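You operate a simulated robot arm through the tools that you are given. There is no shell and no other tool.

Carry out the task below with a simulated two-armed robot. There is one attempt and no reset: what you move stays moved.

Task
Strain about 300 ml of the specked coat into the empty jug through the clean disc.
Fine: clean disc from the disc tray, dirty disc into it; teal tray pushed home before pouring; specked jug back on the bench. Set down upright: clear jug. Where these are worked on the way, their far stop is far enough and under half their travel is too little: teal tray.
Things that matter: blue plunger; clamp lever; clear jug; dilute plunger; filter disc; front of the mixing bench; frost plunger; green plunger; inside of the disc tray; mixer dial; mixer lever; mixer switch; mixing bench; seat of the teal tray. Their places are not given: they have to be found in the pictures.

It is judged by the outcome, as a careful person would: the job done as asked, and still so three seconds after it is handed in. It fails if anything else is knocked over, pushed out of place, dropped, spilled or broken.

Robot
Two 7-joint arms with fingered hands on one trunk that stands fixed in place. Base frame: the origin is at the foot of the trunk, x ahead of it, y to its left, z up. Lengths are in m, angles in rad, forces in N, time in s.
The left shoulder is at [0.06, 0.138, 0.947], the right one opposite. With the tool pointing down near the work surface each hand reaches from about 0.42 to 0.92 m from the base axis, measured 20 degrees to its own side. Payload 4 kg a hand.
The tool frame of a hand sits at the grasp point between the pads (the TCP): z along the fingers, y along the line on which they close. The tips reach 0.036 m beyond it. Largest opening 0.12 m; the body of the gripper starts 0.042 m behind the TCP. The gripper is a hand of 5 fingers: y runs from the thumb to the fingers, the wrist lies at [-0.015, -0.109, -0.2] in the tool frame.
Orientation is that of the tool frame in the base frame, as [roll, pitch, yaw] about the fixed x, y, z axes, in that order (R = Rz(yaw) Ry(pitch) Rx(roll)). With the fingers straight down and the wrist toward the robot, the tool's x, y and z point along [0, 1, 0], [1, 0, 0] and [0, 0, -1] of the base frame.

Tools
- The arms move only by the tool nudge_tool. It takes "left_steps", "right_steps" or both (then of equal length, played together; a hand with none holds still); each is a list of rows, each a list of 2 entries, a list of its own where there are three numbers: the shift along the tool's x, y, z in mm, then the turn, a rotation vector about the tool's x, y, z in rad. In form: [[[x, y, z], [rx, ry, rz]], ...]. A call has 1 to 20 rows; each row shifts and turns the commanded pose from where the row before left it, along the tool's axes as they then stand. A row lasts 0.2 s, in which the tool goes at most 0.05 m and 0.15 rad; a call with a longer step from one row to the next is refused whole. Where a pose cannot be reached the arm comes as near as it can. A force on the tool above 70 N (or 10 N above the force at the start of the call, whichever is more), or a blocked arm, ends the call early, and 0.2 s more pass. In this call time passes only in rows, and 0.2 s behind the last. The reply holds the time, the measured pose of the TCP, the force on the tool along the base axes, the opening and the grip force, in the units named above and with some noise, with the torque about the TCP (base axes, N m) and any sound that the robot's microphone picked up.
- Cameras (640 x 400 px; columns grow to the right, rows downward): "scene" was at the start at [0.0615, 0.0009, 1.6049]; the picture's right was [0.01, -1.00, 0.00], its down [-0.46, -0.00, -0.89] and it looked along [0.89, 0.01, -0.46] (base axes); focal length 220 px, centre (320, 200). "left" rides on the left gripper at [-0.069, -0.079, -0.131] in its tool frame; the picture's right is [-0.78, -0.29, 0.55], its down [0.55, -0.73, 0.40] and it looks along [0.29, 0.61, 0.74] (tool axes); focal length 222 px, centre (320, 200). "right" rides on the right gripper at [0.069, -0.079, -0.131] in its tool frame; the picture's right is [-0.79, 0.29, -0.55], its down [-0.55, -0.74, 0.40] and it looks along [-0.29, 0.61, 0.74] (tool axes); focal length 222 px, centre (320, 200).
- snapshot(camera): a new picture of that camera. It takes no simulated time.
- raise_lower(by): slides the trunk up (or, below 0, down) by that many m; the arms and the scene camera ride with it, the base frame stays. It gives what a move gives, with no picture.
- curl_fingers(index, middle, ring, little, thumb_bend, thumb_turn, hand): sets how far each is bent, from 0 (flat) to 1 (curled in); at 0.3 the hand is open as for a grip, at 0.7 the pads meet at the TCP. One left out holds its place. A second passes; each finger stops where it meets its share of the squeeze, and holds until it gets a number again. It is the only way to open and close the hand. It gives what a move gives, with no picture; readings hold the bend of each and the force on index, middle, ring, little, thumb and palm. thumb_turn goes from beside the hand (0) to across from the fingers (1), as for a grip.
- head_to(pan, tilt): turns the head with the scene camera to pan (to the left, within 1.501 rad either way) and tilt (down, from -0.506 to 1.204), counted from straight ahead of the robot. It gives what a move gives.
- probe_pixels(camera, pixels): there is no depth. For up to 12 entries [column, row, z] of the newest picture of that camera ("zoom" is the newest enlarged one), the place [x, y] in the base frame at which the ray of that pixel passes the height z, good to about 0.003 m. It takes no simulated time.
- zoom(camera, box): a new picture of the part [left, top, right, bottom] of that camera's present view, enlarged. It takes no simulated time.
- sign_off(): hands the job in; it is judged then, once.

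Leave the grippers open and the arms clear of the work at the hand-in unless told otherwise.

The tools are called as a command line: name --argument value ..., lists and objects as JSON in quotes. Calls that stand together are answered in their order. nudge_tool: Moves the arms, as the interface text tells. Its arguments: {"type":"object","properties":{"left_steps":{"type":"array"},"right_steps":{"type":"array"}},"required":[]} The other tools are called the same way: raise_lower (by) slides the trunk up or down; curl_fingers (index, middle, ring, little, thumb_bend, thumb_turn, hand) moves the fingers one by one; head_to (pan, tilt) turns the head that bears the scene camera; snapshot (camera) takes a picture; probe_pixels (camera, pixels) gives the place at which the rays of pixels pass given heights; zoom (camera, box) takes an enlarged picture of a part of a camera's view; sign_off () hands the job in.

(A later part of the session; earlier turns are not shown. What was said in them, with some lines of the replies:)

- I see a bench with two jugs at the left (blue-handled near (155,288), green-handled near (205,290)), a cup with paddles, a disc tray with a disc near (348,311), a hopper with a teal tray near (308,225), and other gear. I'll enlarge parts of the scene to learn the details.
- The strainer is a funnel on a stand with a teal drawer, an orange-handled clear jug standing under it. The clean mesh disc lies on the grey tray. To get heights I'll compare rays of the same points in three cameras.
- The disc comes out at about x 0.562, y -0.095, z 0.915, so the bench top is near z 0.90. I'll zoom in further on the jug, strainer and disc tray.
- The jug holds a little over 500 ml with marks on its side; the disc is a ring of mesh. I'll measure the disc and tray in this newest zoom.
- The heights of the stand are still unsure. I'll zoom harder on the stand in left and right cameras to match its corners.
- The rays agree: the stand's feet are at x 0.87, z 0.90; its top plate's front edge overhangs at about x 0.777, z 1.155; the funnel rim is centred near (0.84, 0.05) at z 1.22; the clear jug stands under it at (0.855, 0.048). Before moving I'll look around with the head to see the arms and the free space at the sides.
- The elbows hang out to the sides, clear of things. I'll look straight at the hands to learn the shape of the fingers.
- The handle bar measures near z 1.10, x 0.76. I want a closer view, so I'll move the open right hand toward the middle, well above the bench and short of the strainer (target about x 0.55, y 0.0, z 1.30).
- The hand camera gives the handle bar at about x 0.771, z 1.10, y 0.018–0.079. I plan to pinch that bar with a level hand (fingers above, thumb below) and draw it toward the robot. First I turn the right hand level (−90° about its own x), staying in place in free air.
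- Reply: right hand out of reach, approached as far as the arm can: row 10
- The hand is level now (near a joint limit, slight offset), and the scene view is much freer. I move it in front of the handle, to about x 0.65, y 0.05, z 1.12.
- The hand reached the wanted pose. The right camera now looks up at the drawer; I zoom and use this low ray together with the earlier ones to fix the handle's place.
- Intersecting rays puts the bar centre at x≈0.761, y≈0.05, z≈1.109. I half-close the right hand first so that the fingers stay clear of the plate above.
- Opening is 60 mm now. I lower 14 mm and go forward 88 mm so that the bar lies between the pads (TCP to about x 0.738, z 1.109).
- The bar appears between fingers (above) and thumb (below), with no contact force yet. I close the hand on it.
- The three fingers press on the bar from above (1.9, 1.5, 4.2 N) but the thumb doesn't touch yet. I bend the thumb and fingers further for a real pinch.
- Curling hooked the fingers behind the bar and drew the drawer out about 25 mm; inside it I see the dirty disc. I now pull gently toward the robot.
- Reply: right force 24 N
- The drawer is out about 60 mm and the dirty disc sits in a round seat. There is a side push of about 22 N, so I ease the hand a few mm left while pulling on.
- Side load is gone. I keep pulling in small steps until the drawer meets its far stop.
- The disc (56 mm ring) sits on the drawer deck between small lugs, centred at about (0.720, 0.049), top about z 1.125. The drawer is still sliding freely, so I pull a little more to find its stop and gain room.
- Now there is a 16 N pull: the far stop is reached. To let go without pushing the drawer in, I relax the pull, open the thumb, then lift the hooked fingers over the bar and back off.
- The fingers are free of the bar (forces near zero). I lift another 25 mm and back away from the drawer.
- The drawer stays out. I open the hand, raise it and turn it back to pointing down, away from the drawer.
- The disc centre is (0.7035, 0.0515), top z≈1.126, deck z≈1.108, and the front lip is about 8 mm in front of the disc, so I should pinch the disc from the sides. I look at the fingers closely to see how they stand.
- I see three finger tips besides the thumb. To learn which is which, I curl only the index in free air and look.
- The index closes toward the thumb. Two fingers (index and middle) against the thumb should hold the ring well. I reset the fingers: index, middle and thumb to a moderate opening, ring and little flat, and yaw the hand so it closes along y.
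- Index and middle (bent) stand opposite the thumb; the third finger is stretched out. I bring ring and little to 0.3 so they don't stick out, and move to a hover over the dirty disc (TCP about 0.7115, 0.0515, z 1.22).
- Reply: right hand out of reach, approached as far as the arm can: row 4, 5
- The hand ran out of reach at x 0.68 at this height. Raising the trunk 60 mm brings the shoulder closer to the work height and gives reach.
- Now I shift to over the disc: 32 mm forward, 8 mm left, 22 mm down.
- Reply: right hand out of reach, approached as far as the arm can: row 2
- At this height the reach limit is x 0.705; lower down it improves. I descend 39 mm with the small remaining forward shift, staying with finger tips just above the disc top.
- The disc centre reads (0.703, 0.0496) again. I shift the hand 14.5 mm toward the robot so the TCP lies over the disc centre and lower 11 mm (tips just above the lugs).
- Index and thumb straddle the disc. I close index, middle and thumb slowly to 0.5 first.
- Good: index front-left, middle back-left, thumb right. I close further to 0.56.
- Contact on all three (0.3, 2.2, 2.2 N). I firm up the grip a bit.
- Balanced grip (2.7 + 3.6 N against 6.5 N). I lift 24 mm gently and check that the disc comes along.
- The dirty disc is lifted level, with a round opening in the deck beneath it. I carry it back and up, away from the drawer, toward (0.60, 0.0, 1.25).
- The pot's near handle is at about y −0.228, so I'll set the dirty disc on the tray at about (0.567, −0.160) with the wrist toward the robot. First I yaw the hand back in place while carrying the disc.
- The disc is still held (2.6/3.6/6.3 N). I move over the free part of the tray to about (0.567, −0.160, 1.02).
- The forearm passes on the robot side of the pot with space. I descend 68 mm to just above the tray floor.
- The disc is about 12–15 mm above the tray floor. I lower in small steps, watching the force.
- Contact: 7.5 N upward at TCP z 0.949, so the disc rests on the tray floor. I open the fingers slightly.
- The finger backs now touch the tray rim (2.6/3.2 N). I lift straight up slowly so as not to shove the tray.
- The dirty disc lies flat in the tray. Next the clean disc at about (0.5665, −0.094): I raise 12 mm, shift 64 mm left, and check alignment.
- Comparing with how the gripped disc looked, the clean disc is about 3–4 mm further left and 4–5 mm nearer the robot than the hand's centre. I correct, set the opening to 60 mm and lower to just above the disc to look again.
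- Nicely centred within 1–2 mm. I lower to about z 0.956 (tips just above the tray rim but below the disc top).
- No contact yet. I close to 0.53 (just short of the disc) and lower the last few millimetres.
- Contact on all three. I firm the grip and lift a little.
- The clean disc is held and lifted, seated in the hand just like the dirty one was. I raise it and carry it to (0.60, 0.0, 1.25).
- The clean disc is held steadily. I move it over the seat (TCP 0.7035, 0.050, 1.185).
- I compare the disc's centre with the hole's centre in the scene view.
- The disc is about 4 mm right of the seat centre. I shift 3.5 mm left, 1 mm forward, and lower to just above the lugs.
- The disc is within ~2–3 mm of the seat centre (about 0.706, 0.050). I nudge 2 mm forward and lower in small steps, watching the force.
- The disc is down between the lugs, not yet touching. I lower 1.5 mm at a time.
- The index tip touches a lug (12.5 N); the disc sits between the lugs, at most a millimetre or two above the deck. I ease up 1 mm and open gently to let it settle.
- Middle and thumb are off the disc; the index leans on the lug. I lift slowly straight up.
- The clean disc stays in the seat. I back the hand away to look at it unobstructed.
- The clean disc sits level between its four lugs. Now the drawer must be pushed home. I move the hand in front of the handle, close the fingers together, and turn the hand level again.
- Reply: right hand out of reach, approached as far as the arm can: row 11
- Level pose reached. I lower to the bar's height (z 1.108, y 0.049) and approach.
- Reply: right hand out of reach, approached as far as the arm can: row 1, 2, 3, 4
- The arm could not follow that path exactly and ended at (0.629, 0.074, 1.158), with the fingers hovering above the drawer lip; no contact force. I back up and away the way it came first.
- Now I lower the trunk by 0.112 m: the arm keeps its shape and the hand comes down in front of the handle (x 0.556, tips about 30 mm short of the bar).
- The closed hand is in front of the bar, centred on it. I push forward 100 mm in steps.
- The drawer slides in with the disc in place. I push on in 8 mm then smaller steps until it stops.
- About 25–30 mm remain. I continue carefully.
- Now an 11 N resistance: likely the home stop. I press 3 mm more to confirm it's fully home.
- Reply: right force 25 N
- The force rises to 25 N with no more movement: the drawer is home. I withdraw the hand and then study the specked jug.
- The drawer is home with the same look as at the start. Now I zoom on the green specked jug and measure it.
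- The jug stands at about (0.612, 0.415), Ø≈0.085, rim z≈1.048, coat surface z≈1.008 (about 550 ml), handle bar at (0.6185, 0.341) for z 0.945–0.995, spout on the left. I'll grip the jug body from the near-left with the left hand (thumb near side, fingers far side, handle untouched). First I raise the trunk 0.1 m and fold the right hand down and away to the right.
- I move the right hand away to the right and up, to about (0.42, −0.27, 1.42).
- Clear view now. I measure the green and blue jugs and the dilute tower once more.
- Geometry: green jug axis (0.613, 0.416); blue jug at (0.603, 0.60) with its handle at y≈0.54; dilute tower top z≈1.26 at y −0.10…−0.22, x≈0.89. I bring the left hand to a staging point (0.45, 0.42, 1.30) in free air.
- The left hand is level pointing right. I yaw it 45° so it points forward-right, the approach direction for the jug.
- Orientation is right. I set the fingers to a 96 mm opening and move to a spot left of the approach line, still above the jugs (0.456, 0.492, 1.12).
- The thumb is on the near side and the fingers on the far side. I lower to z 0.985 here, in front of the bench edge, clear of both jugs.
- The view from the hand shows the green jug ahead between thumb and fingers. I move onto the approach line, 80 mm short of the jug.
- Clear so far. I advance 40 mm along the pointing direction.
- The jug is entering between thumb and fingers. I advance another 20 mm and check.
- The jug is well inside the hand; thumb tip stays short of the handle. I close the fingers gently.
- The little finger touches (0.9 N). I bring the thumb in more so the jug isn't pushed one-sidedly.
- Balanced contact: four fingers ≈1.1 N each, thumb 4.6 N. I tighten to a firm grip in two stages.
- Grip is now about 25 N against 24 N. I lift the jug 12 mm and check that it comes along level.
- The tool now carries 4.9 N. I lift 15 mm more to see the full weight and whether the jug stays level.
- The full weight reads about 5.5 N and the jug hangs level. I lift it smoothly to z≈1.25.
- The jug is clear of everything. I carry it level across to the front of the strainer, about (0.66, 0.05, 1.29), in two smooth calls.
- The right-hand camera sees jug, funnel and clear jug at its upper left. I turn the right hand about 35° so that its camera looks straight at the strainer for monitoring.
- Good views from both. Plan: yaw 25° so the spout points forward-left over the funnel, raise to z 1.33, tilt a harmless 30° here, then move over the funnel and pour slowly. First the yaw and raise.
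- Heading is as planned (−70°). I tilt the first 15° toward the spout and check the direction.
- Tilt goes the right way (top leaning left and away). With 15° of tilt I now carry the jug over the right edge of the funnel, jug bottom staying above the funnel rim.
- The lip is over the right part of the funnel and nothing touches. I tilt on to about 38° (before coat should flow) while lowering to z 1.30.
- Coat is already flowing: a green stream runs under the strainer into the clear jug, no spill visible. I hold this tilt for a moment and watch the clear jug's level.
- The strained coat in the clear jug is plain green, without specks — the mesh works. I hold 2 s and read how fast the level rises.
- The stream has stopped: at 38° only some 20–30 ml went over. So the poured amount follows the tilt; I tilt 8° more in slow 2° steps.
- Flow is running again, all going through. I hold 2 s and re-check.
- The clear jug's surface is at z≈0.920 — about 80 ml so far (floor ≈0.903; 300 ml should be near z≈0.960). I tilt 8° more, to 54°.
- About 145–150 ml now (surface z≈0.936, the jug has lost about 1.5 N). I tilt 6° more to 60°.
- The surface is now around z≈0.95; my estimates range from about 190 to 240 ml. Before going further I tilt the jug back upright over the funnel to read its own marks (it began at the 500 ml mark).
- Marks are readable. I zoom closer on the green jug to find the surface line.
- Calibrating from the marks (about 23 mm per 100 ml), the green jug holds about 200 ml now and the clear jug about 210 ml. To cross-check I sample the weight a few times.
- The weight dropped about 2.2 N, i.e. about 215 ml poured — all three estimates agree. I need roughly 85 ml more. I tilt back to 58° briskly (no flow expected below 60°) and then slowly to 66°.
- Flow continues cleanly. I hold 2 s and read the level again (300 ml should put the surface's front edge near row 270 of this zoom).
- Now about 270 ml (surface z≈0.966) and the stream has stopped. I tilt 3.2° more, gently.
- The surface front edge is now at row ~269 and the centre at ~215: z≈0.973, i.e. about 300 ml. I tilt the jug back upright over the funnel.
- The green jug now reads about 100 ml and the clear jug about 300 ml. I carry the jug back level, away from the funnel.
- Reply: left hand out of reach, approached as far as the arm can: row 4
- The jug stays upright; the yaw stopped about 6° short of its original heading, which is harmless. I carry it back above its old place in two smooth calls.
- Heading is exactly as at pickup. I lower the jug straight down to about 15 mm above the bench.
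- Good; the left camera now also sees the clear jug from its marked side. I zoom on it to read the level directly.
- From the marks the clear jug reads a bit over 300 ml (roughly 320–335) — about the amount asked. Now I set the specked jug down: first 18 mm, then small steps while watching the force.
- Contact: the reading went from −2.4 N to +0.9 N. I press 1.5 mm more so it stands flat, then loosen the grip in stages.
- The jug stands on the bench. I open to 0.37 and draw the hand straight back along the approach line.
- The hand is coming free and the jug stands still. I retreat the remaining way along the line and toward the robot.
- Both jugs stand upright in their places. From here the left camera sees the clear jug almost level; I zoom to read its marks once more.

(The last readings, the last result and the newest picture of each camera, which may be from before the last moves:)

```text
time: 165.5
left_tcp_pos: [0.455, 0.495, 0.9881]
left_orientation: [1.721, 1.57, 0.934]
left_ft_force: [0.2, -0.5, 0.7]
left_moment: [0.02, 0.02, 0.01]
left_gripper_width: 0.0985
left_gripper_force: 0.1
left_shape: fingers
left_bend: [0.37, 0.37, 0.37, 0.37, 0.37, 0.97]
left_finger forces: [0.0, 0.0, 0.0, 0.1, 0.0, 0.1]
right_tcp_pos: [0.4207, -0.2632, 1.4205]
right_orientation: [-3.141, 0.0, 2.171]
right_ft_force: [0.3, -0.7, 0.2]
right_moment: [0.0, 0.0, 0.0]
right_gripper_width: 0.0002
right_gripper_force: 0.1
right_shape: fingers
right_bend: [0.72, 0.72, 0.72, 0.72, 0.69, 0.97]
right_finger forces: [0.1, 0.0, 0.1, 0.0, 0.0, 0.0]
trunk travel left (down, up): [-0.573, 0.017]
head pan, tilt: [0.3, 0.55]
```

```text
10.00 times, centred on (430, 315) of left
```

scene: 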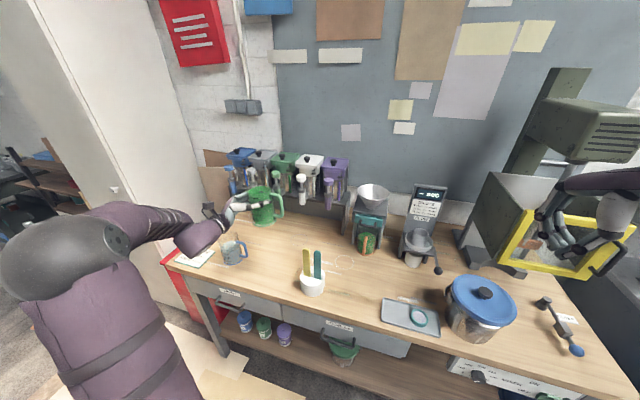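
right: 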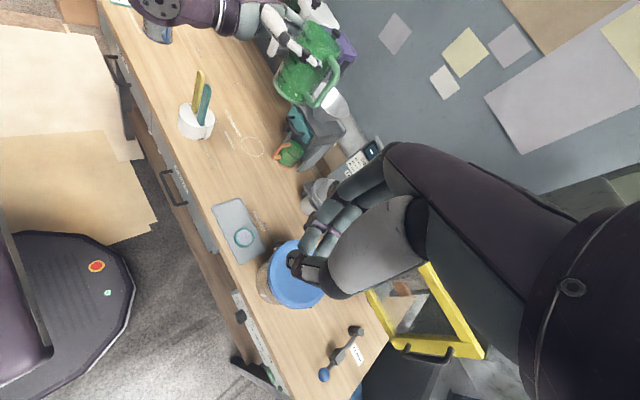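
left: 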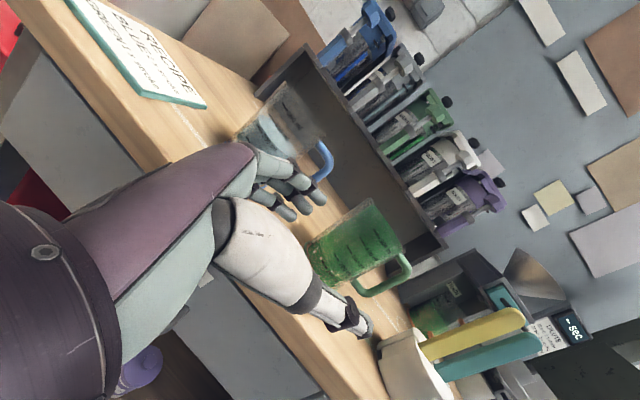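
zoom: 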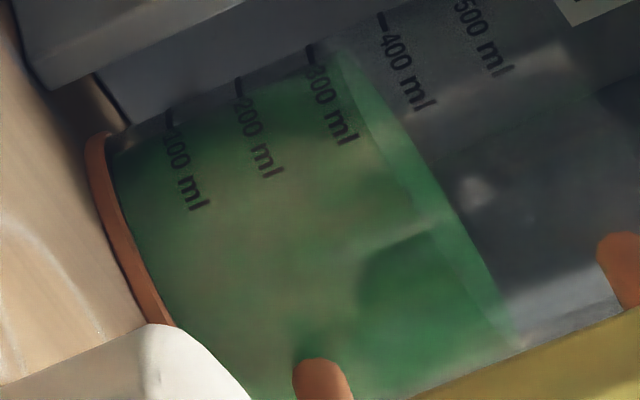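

It reads about 325–330 ml by the marks, i.e. about the 300 asked. Now I clear the arms: raise the left hand straight up, and open both hands.

nudge_tool --left_steps '[[[-30, 0, -5], [0, 0, 0]], [[-38, 0, -5], [0, 0, 0]], [[-38, 0, 0], [0, 0, 0]], [[-38, 0, 0], [0, 0, 0]], [[-38, 0, 0], [0, 0, 0]], [[-38, 0, 0], [0, 0, 0]], [[-38, 0, 0], [0, 0, 0]], [[-38, 0, 0], [0, 0, 0]]]'

curl_fingers --hand "left" --thumb_bend 0.3 --index 0.3 --middle 0.3 --ring 0.3 --little 0.3

curl_fingers --hand "right" --thumb_bend 0.3 --index 0.3 --middle 0.3 --ring 0.3 --little 0.3

head_to --pan 0.05 --tilt 0.5

snapshot --camera "scene"

```text
time: 167.3
left_tcp_pos: [0.4477, 0.5031, 1.2853]
left_orientation: [-0.605, 1.569, -1.391]
left_ft_force: [-0.3, -0.1, 0.0]
left_moment: [-0.02, -0.02, -0.03]
left_gripper_width: 0.0984
left_gripper_force: 0.0
left_shape: fingers
left_bend: [0.37, 0.37, 0.37, 0.37, 0.37, 0.97]
left_finger forces: [0.0, 0.0, 0.1, 0.0, 0.1, 0.0]
right_tcp_pos: [0.4201, -0.2643, 1.4209]
right_orientation: [3.141, 0.0, 2.169]
right_ft_force: [0.4, -0.3, -0.1]
right_moment: [0.0, -0.03, 0.02]
right_gripper_width: 0.0
right_gripper_force: 0.1
right_shape: fingers
right_bend: [0.72, 0.72, 0.72, 0.72, 0.69, 0.97]
right_finger forces: [0.0, 0.0, 0.0, 0.1, 0.0, 0.1]
trunk travel left (down, up): [-0.573, 0.017]
head pan, tilt: [0.3, 0.55]
```

```text
time: 168.3
left_tcp_pos: [0.4484, 0.502, 1.286]
left_orientation: [0.496, 1.57, -0.292]
left_ft_force: [0.5, 0.0, 0.2]
left_moment: [0.01, 0.0, 0.01]
left_gripper_width: 0.1188
left_gripper_force: 0.0
left_shape: fingers
left_bend: [0.3, 0.3, 0.3, 0.3, 0.3, 0.97]
left_finger forces: [0.0, 0.1, 0.1, 0.0, 0.0, 0.0]
right_tcp_pos: [0.4199, -0.2631, 1.4208]
right_orientation: [3.14, 0.0, 2.17]
right_ft_force: [0.1, -1.3, -0.2]
right_moment: [-0.02, 0.01, -0.03]
right_gripper_width: 0.0
right_gripper_force: 0.1
right_shape: fingers
right_bend: [0.72, 0.72, 0.72, 0.72, 0.69, 0.97]
right_finger forces: [0.0, 0.0, 0.0, 0.0, 0.0, 0.0]
trunk travel left (down, up): [-0.573, 0.017]
head pan, tilt: [0.3, 0.55]
```

```text
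time: 169.3
left_tcp_pos: [0.4483, 0.5038, 1.2847]
left_orientation: [1.921, 1.568, 1.133]
left_ft_force: [-0.3, 0.6, -0.3]
left_moment: [-0.02, 0.06, -0.02]
left_gripper_width: 0.1187
left_gripper_force: 0.0
left_shape: fingers
left_bend: [0.3, 0.3, 0.3, 0.3, 0.3, 0.97]
left_finger forces: [0.0, 0.0, 0.0, 0.0, 0.1, 0.0]
right_tcp_pos: [0.4202, -0.2627, 1.4204]
right_orientation: [-3.142, -0.003, 2.17]
right_ft_force: [-0.1, -0.1, 0.6]
right_moment: [0.02, -0.02, -0.02]
right_gripper_width: 0.1188
right_gripper_force: 0.1
right_shape: fingers
right_bend: [0.3, 0.3, 0.3, 0.3, 0.3, 0.97]
right_finger forces: [0.0, 0.0, 0.1, 0.1, 0.0, 0.1]
trunk travel left (down, up): [-0.573, 0.017]
head pan, tilt: [0.3, 0.55]
```

```text
time: 170.1
left_tcp_pos: [0.4493, 0.5026, 1.2851]
left_orientation: [-1.385, 1.57, -2.173]
left_ft_force: [-0.4, 0.3, -0.5]
left_moment: [-0.03, 0.02, 0.0]
left_gripper_width: 0.1187
left_gripper_force: 0.1
left_shape: fingers
left_bend: [0.3, 0.3, 0.3, 0.3, 0.3, 0.97]
left_finger forces: [0.0, 0.0, 0.0, 0.0, 0.1, 0.1]
right_tcp_pos: [0.4203, -0.2619, 1.4202]
right_orientation: [3.141, 0.0, 2.168]
right_ft_force: [0.3, -0.7, 0.1]
right_moment: [0.01, 0.0, 0.0]
right_gripper_width: 0.1187
right_gripper_force: 0.1
right_shape: fingers
right_bend: [0.3, 0.3, 0.3, 0.3, 0.3, 0.97]
right_finger forces: [0.1, 0.0, 0.0, 0.0, 0.0, 0.1]
trunk travel left (down, up): [-0.573, 0.017]
head pan, tilt: [0.051, 0.499]
```

```text
taken
```

scene: 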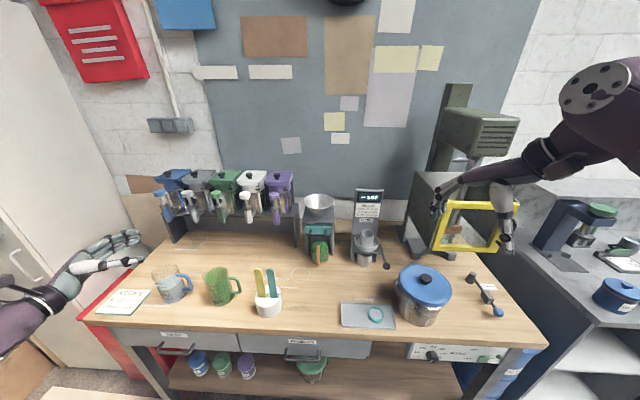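

Everything appears in place. I check closely for spills, the strainer, the disc tray and the jugs.

zoom --camera "scene" --box '[280, 180, 400, 285]'

zoom --camera "scene" --box '[320, 280, 440, 340]'

zoom --camera "scene" --box '[100, 240, 300, 330]'

zoom --camera "scene" --box '[300, 225, 340, 275]'

```text
3.81 times, centred on (340, 232) of scene
```

zoom: 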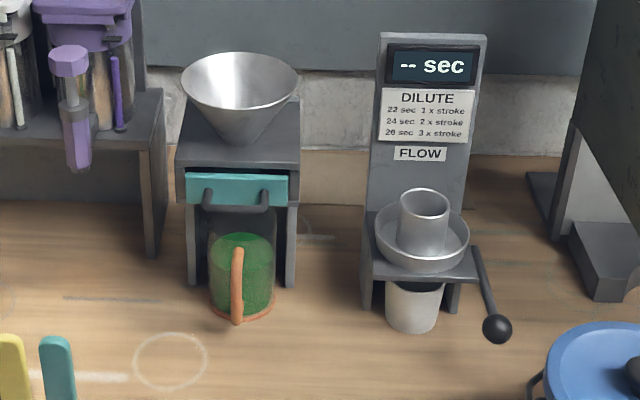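

```text
5.33 times, centred on (380, 310) of scene
```

zoom: 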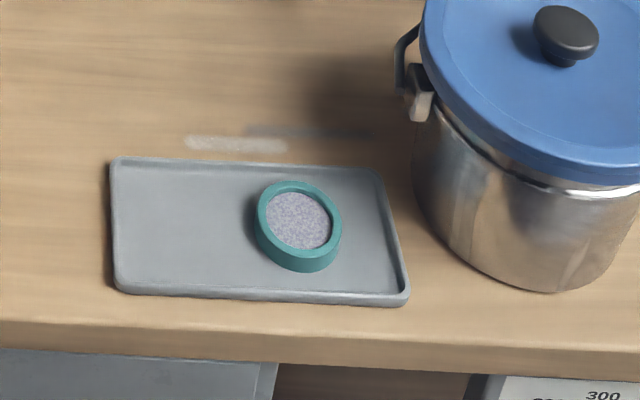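

```text
3.20 times, centred on (200, 285) of scene
```

zoom: 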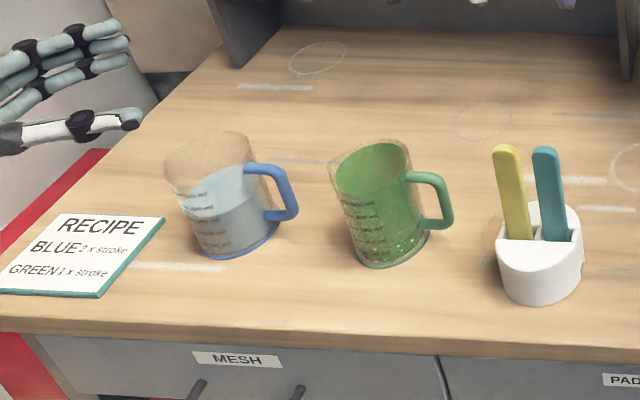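

```text
8.00 times, centred on (320, 250) of scene
```

zoom: 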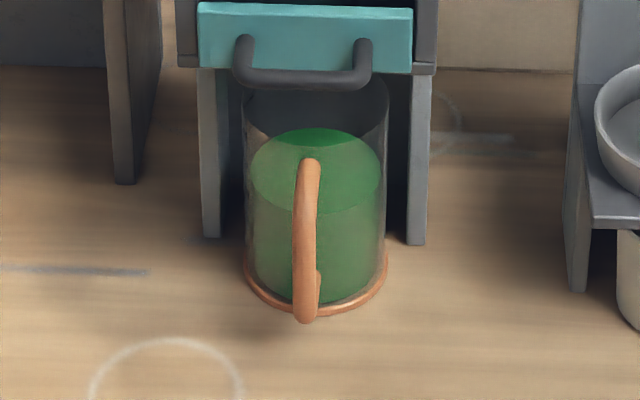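

No spills, the drawer is home with the clean disc, the dirty disc lies in the disc tray, the clear jug stands upright with plain strained coat, and the specked jug is back on the bench. Both hands are open and clear. I hand the job in.

sign_off

```text
The job is handed in.
```

I strained the specked coat through the clean disc into the clear jug. The clear jug holds about 300 ml, but the exact amount is uncertain. My estimate from the measured liquid height came out at 300 ml, while the jug's own marks read closer to 325–330 ml, so it may be slightly over.

- **Discs:** the clean disc sits in the teal tray's seat, and the dirty disc lies flat in the disc tray.
- **Teal tray:** I pushed it home before pouring, and pressing further with 25 N did not move it.
- **Clear jug:** it stands upright under the strainer. The coat in it is plain green, with no specks.
- **Specked jug:** it is back on the bench where it stood, upright, with about 100 ml left.

I saw no spills, and nothing else on the bench looks moved or knocked over. Both hands are open and clear of the work.
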